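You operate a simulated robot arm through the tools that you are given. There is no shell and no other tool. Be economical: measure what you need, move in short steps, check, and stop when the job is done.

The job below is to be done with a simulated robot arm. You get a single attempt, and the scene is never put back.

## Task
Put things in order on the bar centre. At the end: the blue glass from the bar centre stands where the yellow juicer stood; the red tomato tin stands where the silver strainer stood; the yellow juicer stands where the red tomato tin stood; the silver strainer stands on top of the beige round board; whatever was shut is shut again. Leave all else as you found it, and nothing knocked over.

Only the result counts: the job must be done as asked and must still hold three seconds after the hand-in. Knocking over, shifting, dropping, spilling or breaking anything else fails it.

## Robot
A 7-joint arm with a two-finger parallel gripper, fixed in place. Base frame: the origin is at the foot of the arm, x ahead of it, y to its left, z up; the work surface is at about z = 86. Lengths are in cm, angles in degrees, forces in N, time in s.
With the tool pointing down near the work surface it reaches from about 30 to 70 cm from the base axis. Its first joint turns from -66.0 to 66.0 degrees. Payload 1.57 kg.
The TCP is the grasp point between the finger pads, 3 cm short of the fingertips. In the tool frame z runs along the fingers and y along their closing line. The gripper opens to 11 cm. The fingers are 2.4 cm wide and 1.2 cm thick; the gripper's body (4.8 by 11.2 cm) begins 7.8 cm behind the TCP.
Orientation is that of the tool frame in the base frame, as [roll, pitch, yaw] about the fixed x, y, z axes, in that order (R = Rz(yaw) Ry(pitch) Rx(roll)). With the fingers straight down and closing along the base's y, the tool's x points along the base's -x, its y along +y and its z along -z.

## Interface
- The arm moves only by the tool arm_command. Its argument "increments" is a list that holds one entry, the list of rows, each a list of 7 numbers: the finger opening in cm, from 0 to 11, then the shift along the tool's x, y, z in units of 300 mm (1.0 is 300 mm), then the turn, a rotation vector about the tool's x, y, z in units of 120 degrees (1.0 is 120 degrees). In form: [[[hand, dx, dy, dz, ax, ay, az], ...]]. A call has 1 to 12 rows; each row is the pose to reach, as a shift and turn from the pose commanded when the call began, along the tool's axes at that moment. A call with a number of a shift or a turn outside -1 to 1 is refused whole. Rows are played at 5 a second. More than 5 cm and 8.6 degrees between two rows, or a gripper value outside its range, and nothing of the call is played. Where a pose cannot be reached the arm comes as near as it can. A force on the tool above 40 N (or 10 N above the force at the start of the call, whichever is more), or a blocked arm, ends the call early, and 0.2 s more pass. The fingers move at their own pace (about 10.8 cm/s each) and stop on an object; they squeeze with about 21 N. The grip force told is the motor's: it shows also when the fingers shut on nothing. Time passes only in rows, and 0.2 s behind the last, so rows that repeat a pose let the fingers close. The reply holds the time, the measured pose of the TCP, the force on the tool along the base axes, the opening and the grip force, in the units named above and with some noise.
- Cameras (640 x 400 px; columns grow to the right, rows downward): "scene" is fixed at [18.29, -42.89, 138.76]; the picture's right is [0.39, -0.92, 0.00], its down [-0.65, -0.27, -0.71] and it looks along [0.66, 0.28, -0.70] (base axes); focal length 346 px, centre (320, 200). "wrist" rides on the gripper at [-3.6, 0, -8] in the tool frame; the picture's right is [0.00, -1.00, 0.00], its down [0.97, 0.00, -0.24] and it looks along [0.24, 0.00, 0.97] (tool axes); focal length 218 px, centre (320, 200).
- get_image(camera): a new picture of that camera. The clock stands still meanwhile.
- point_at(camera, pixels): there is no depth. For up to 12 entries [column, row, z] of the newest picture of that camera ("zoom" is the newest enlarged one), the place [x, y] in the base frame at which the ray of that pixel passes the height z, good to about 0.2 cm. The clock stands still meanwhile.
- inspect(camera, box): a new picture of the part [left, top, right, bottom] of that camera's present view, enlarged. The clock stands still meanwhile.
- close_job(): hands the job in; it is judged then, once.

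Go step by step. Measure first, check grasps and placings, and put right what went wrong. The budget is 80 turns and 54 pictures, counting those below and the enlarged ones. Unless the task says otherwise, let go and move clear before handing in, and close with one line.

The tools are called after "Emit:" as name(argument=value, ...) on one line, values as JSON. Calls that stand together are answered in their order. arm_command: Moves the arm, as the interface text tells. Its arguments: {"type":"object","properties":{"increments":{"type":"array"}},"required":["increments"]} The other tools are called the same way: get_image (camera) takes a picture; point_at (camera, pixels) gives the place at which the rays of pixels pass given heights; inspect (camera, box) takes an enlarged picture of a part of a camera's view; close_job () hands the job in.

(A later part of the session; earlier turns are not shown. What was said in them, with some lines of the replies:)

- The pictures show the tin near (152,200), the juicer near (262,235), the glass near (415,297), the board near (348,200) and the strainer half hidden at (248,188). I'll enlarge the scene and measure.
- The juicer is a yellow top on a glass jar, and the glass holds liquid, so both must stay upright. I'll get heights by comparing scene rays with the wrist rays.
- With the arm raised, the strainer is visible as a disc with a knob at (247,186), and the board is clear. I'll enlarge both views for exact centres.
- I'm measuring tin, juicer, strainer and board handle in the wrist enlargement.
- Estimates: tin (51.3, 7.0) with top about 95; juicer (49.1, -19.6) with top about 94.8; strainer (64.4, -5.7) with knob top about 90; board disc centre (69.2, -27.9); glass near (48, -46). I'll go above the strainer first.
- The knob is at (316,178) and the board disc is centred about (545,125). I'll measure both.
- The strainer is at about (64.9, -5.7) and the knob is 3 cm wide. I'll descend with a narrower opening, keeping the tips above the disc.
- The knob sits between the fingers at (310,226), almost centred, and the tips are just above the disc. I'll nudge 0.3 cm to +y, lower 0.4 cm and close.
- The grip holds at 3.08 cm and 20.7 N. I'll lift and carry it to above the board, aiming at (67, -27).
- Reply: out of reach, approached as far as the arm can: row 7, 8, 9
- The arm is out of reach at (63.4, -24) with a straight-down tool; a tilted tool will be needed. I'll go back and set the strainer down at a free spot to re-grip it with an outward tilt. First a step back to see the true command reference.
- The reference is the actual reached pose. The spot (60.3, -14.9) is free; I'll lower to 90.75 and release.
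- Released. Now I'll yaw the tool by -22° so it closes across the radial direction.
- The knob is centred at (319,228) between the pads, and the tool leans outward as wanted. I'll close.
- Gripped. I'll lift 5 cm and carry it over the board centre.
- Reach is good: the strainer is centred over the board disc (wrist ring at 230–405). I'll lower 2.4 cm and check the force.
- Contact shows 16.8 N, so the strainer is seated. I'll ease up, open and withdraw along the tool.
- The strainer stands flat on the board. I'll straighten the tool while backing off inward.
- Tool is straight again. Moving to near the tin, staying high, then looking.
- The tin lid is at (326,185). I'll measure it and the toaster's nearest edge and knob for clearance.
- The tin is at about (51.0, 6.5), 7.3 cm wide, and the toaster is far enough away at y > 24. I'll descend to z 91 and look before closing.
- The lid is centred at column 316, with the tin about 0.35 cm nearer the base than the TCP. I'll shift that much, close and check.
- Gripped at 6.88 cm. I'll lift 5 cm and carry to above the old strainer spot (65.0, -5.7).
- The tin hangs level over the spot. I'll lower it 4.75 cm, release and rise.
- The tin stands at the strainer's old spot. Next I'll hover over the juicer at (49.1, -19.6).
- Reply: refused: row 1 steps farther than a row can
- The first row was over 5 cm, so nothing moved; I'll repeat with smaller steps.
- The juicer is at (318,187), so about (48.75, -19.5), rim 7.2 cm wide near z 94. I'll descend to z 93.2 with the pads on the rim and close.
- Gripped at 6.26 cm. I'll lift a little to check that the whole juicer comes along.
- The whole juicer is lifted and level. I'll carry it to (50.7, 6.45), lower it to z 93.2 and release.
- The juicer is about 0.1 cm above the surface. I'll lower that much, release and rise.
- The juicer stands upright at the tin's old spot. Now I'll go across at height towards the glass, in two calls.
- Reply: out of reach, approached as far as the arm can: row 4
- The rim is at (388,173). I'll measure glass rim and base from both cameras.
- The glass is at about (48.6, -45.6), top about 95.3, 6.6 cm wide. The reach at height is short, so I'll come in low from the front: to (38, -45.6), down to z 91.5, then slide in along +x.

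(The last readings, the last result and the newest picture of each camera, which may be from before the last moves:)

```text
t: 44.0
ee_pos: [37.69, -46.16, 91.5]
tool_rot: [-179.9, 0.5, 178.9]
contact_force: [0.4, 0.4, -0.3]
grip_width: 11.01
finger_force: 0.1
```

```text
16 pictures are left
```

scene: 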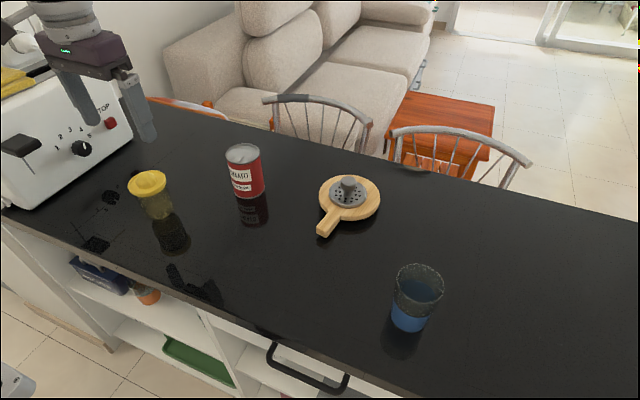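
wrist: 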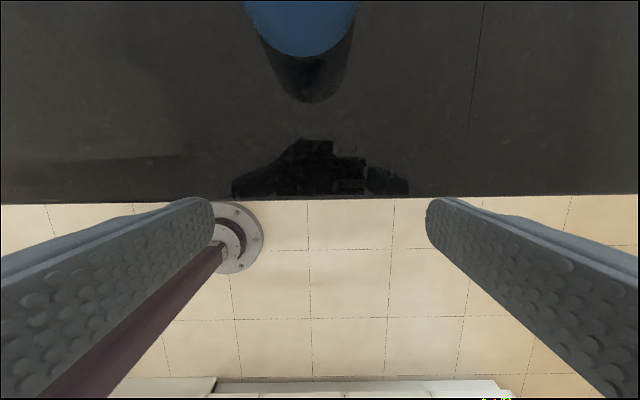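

The glass is dead ahead, about 0.7 cm to +y of the TCP. I'll correct yaw, then slide in.

Emit:
arm_command(increments=[[[11, -0.03, 0.025, 0, 0, 0.004, -0.009], [11, -0.13, 0.027, 0, 0, 0.004, -0.009], [11, -0.2, 0.027, 0, 0, 0.004, -0.009], [11, -0.2, 0.027, 0, 0, 0.004, -0.009]]])

Emit:
get_image(camera="wrist")

```text
t: 45.0
ee_pos: [43.82, -45.49, 91.45]
tool_rot: [180.0, -0.1, -179.9]
contact_force: [-0.2, -0.6, -0.3]
grip_width: 11.01
finger_force: 0.0
```

```text
15 pictures are left
```

wrist: 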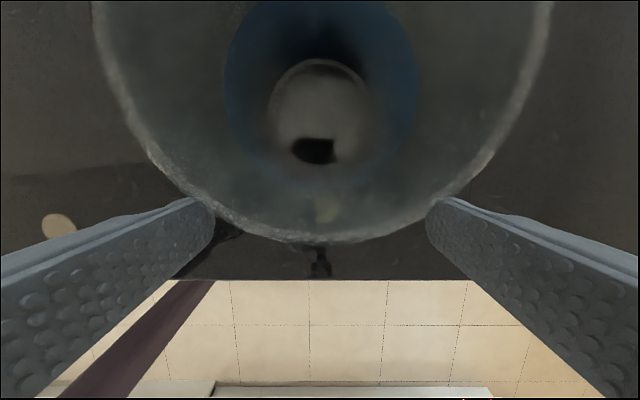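

The rim is centred at column 322; its near edge is at about x 45.5, so the centre is about x 48.8. I'll slide in the last 4.9 cm and close.

Emit:
arm_command(increments=[[[11, -0.08, 0, 0, 0, 0, 0], [11, -0.163, 0, 0, 0, 0, 0], [11, -0.163, 0, 0, 0, 0, 0], [9, -0.163, 0, 0, 0, 0, 0], [7.5, -0.163, 0, 0, 0, 0, 0], [6, -0.163, 0, 0, 0, 0, 0], [5, -0.163, 0, 0, 0, 0, 0], [5, -0.163, 0, 0, 0, 0, 0], [5, -0.163, 0, 0, 0, 0, 0]]])

Emit:
inspect(camera="scene", box=[340, 210, 490, 350])

Emit:
get_image(camera="wrist")

```text
t: 47.0
ee_pos: [47.47, -45.04, 90.86]
tool_rot: [178.7, -1.1, -180.0]
contact_force: [-0.5, 0.2, -0.2]
grip_width: 5.08
finger_force: 0.7
out of reach, approached as far as the arm can: row 2
```

```text
2.86 times, centred on (415, 280) of scene
```

zoom: 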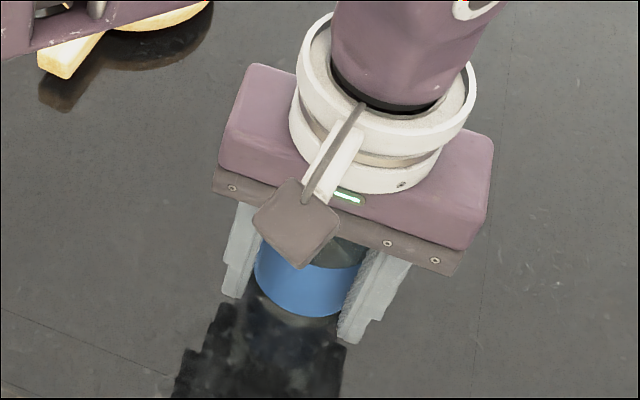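

```text
13 pictures are left
```

wrist: 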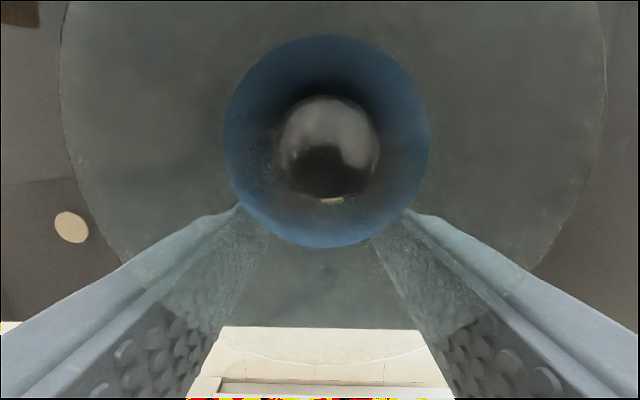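

The arm ran out of reach at x 47.5, and the fingers closed on the glass's front chord and slid it about 1.7 cm outward; it is still upright (bottom now at row 321, was 333). I'll open, back out, and re-approach radially with a tilted tool.

Emit:
arm_command(increments=[[[8, 0, 0, 0, 0, 0, 0], [11, 0, 0, 0, 0, 0, 0], [11, 0, 0, 0, 0, 0, 0], [11, 0.1, 0, -0.01, 0, 0, 0], [11, 0.2, 0, -0.015, 0, 0, 0], [11, 0.27, 0, -0.02, 0.01, -0.009, 0], [11, 0.27, 0, -0.02, 0.01, -0.009, 0]]])

Emit:
get_image(camera="scene")

```text
t: 48.6
ee_pos: [40.44, -45.47, 92.29]
tool_rot: [-178.8, 1.2, -180.0]
contact_force: [0.8, 0.3, -0.2]
grip_width: 10.98
finger_force: 0.2
```

```text
12 pictures are left
```

scene: 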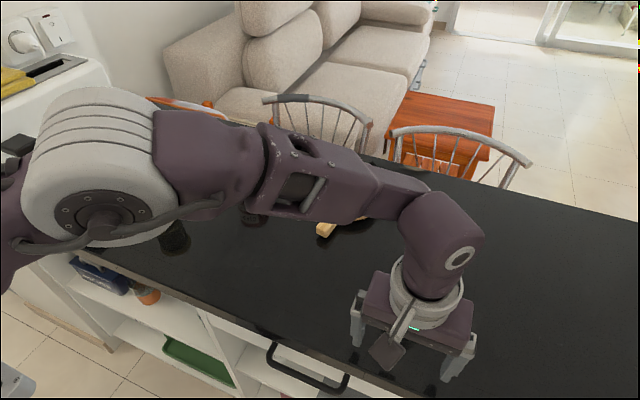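

I'll restore the orientation, then yaw -42° to the glass's radial direction while moving to (43.1, -38.6), then tilt 20°.

Emit:
arm_command(increments=[[[11, 0, 0, 0, -0.01, 0.009, 0], [11, 0, 0, 0, -0.01, 0.009, 0]]])

Emit:
arm_command(increments=[[[11, -0.01, 0.04, 0, 0, 0, 0.07], [11, -0.03, 0.09, 0, 0, 0, 0.14], [11, -0.05, 0.14, 0, 0, 0, 0.21], [11, -0.07, 0.19, 0, 0, 0, 0.28], [11, -0.09, 0.23, 0, 0, 0, 0.35], [11, -0.09, 0.23, 0, 0, 0, 0.35]]])

Emit:
arm_command(increments=[[[11, 0, 0, 0, 0, -0.055, 0], [11, 0, 0, 0, 0, -0.111, 0], [11, 0, 0, 0, 0, -0.167, 0], [11, 0, 0, 0, 0, -0.167, 0]]])

Emit:
get_image(camera="wrist")

```text
t: 49.2
ee_pos: [40.42, -45.52, 92.3]
tool_rot: [180.0, 0.0, -179.9]
contact_force: [-0.6, -0.3, 0.0]
grip_width: 11.03
finger_force: 0.1
```

```text
t: 50.6
ee_pos: [43.18, -38.62, 92.24]
tool_rot: [-180.0, -0.1, 137.9]
contact_force: [0.2, 0.9, 0.2]
grip_width: 11.0
finger_force: 0.1
```

```text
t: 51.6
ee_pos: [43.24, -38.55, 92.19]
tool_rot: [180.0, 20.1, 138.2]
contact_force: [0.2, 0.5, 0.5]
grip_width: 11.0
finger_force: 0.0
```

```text
11 pictures are left
```

wrist: 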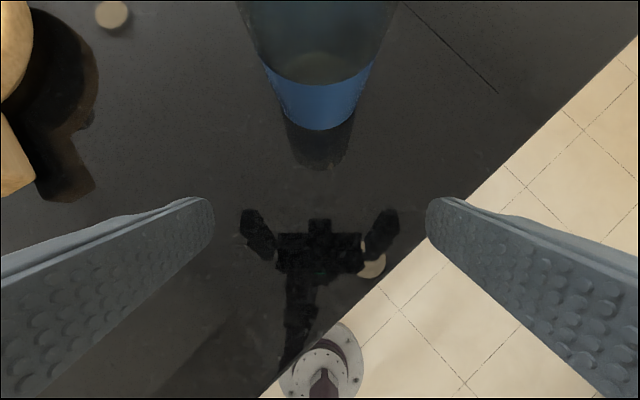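

The glass is straight ahead at column 319. I'll measure its base.

Emit:
point_at(camera="wrist", pixels=[[320, 131, 86], [320, 131, 86.5], [280, 105, 86.5], [360, 105, 86.5]])

```text
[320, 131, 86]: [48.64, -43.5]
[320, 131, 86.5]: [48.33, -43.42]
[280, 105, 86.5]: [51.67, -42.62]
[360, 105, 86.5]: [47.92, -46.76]
```

The glass centre is about (50.4, -45.2), in line with the tool. I'll slide in to it with the fingers open and check.

Emit:
arm_command(increments=[[[11, -0.1, -0.001, 0.047, 0, 0, 0], [11, -0.2, -0.002, 0.094, 0, 0, 0], [11, -0.2937, -0.003, 0.1387, 0, 0, 0], [11, -0.2937, -0.003, 0.1387, 0, 0, 0]]])

Emit:
get_image(camera="wrist")

```text
t: 52.6
ee_pos: [50.33, -45.32, 91.28]
tool_rot: [-180.0, 19.9, 138.1]
contact_force: [0.0, -0.6, 0.6]
grip_width: 10.99
finger_force: 0.1
```

```text
10 pictures are left
```

wrist: 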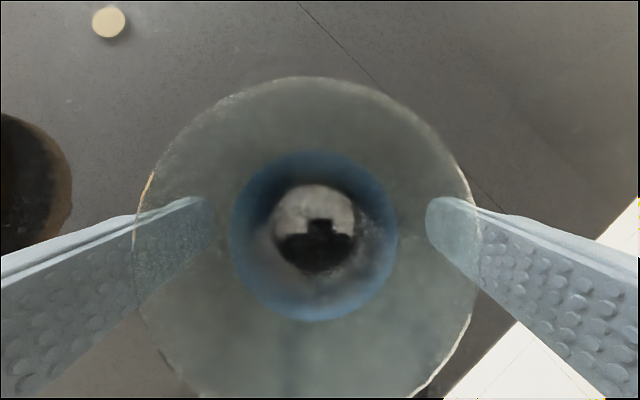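

The fingers straddle the glass, rim 133–482 almost centred. I'll close and check the grip.

Emit:
arm_command(increments=[[[11, 0, 0.006, 0, 0, 0, 0], [9, 0, 0.006, 0, 0, 0, 0], [7, 0, 0.006, 0, 0, 0, 0], [5, 0, 0.006, 0, 0, 0, 0], [4, 0, 0.006, 0, 0, 0, 0], [4, 0, 0.006, 0, 0, 0, 0], [4, 0, 0.006, 0, 0, 0, 0]]])

Emit:
get_image(camera="wrist")

```text
t: 54.2
ee_pos: [50.53, -45.11, 91.34]
tool_rot: [-179.9, 19.9, 138.1]
contact_force: [1.7, 1.3, 1.3]
grip_width: 6.78
finger_force: 21.0
```

```text
9 pictures are left
```

wrist: 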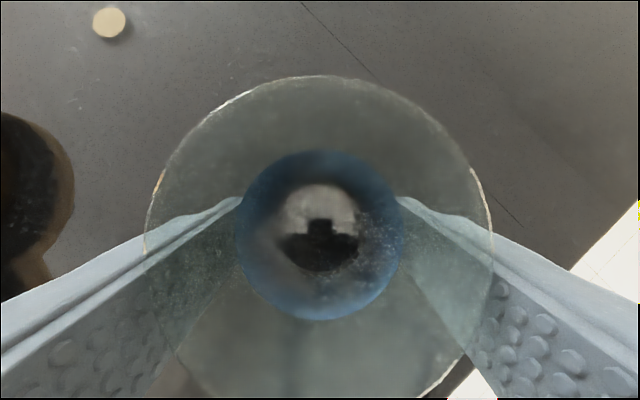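

The grip is firm at 6.78 cm and 21 N. I'll get the glass base centre and lift gently 4 cm.

Emit:
point_at(camera="wrist", pixels=[[319, 235, 86.3], [319, 235, 87]])

Emit:
arm_command(increments=[[[4, -0.004, 0, -0.011, 0, 0, 0], [4, -0.013, 0, -0.036, 0, 0, 0], [4, -0.025, 0, -0.068, 0, 0, 0], [4, -0.036, 0, -0.1, 0, 0, 0], [4, -0.043, 0, -0.119, 0, 0, 0], [4, -0.0456, 0, -0.1253, 0, 0, 0], [4, -0.0456, 0, -0.1253, 0, 0, 0]]])

Emit:
inspect(camera="scene", box=[330, 200, 500, 340])

```text
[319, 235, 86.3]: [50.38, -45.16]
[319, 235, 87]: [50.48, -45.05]
```

```text
t: 55.8
ee_pos: [50.49, -45.2, 95.31]
tool_rot: [179.9, 20.0, 138.1]
contact_force: [-0.3, 0.0, -1.4]
grip_width: 6.56
finger_force: 20.8
```

```text
2.86 times, centred on (415, 270) of scene
```

zoom: 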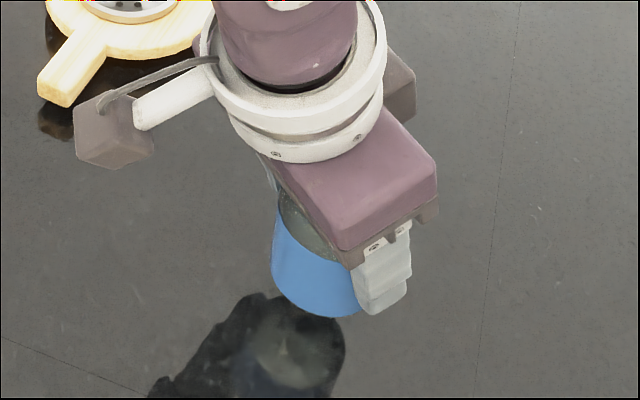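

The glass is off the surface; the grip width changed slightly to 6.56. I'll check the wrist view for any tilt.

Emit:
get_image(camera="wrist")

```text
7 pictures are left
```

wrist: 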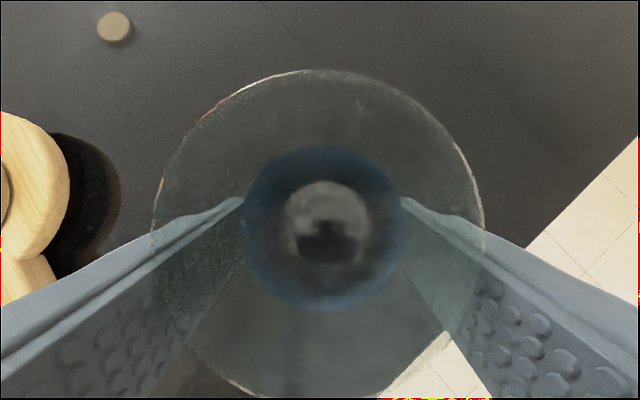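

The glass hangs upright, having settled about 0.2 cm. I'll carry it gently to the juicer's old spot.

Emit:
arm_command(increments=[[[4, 0.0115, 0.012, -0.0042, 0, 0, 0], [4, 0.0461, 0.0481, -0.0167, 0, 0, 0], [4, 0.098, 0.1021, -0.0356, 0, 0, 0], [4, 0.1556, 0.1622, -0.0565, 0, 0, 0], [4, 0.2133, 0.2223, -0.0774, 0, 0, 0], [4, 0.2767, 0.2883, -0.1005, 0, 0, 0], [4, 0.3401, 0.3544, -0.1235, 0, 0, 0], [4, 0.4035, 0.4205, -0.1465, 0, 0, 0], [4, 0.4669, 0.4866, -0.1695, 0, 0, 0], [4, 0.5188, 0.5406, -0.1884, 0, 0, 0], [4, 0.5533, 0.5767, -0.2009, 0, 0, 0], [4, 0.5764, 0.6007, -0.2093, 0, 0, 0]]])

Emit:
get_image(camera="wrist")

Emit:
inspect(camera="scene", box=[180, 160, 340, 300])

```text
t: 58.4
ee_pos: [48.69, -19.22, 95.41]
tool_rot: [179.9, 20.0, 138.1]
contact_force: [0.4, 0.6, -1.2]
grip_width: 6.57
finger_force: 21.2
```

```text
6 pictures are left
```

wrist: 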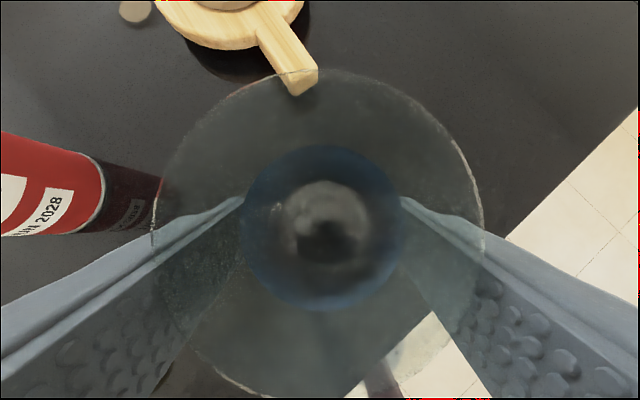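

```text
2.86 times, centred on (260, 230) of scene
```

zoom: 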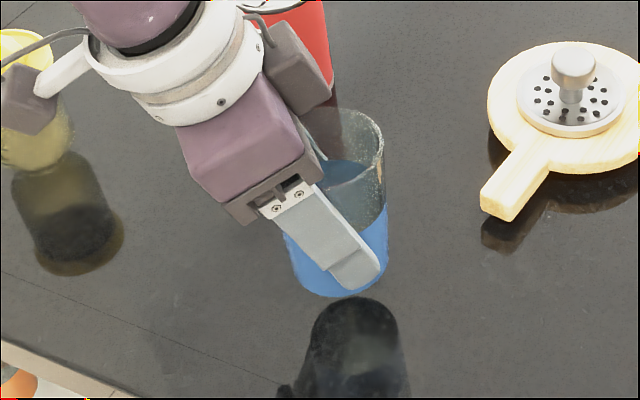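

The glass is level over the spot. I'll lower it 3.5 cm and then in small steps until contact.

Emit:
arm_command(increments=[[[4, 0.0, -0.002, 0.015, 0, 0, 0], [4, 0.012, -0.004, 0.05, 0, 0, 0], [4, 0.023, -0.004, 0.085, 0, 0, 0], [4, 0.03, -0.004, 0.106, 0, 0, 0], [4, 0.0323, -0.004, 0.1127, 0, 0, 0], [4, 0.0323, -0.004, 0.1127, 0, 0, 0]]])

Emit:
arm_command(increments=[[[4, 0.0023, 0, 0.0063, 0, 0, 0], [4, 0.0023, 0, 0.0063, 0, 0, 0]]])

```text
t: 59.8
ee_pos: [48.83, -19.64, 91.88]
tool_rot: [-180.0, 20.1, 138.2]
contact_force: [0.2, -0.3, -2.2]
grip_width: 6.55
finger_force: 20.7
```

```text
t: 60.4
ee_pos: [48.94, -19.6, 91.62]
tool_rot: [-180.0, 19.9, 138.1]
contact_force: [-1.1, 0.1, 4.5]
grip_width: 6.57
finger_force: 21.3
```

Contact shows 4.5 N. I'll open and withdraw along the tool axis.

Emit:
arm_command(increments=[[[4, 0, 0, 0, 0, 0, 0], [7.5, 0, 0, 0, 0, 0, 0], [9, 0, 0, 0, 0, 0, 0], [11, 0, 0, 0, 0, 0, 0], [11, 0, 0, 0, 0, 0, 0], [11, 0, 0, -0.1, 0, 0, 0], [11, 0, 0, -0.25, 0, 0, 0], [11, 0, 0, -0.4, 0, 0, 0], [11, 0, 0, -0.55, 0, 0, 0], [11, 0.1, 0, -0.65, 0, 0, 0], [11, 0.1, 0, -0.65, 0, 0, 0]]])

Emit:
get_image(camera="scene")

Emit:
get_image(camera="wrist")

```text
t: 62.8
ee_pos: [41.84, -13.16, 108.95]
tool_rot: [180.0, 20.0, 137.9]
contact_force: [0.2, 0.2, -0.4]
grip_width: 11.02
finger_force: 0.1
```

```text
4 pictures are left
```

scene: 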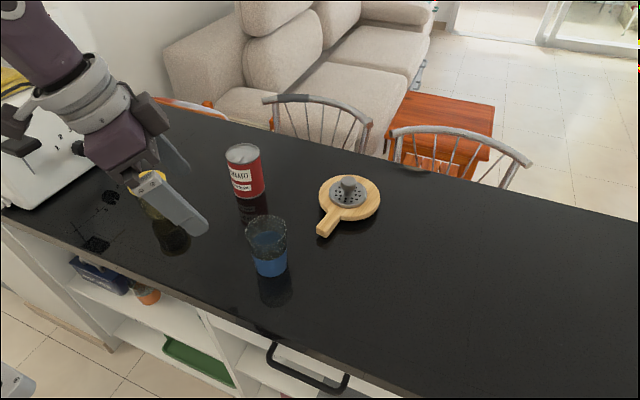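

```text
3 pictures are left
```

wrist: 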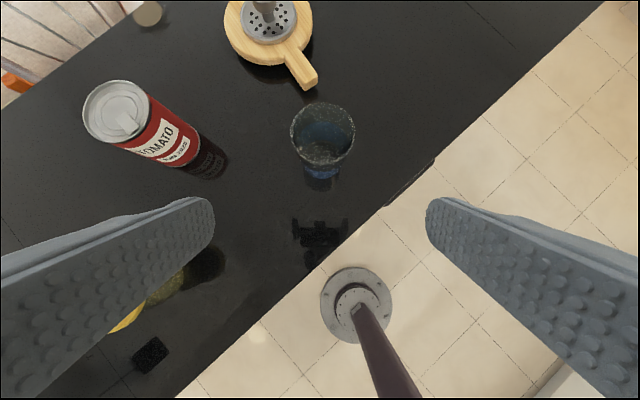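

All pieces are in place and the glass stands upright at (267,245). I'll rise a bit and confirm the juicer, which the hand hides.

Emit:
arm_command(increments=[[[11, 0, 0, -0.12, 0, 0, 0], [11, 0, 0, -0.26, 0, 0, 0], [11, 0, 0, -0.26, 0, 0, 0]]])

Emit:
get_image(camera="scene")

```text
t: 63.6
ee_pos: [39.81, -11.44, 116.29]
tool_rot: [179.9, 20.0, 138.0]
contact_force: [-0.4, 0.3, -0.6]
grip_width: 10.98
finger_force: 0.1
```

```text
2 pictures are left
```

scene: 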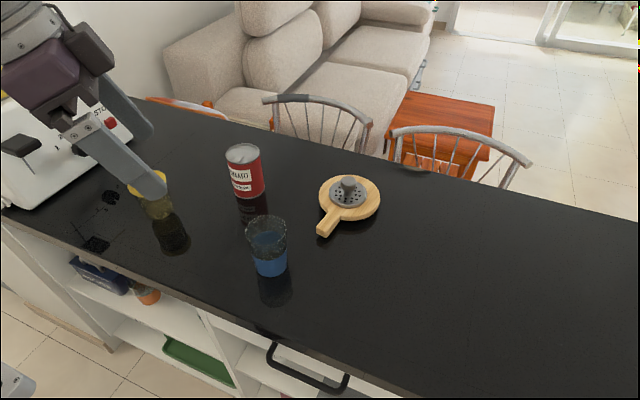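

The juicer (155,197), tin (245,170), glass (267,245) and strainer on the board (348,190) all stand upright and the hand is clear, so I'm handing in.

Emit:
close_job()

```text
The job is handed in.
```

The job is handed in: the glass, tin and juicer stand upright in their new places, the strainer is flat on the board, and nothing was opened, so nothing needed shutting. During the job, a first grip on the glass missed and pushed it about 1.7 cm along the bar; it stayed upright, and I regripped it and moved it to its place.
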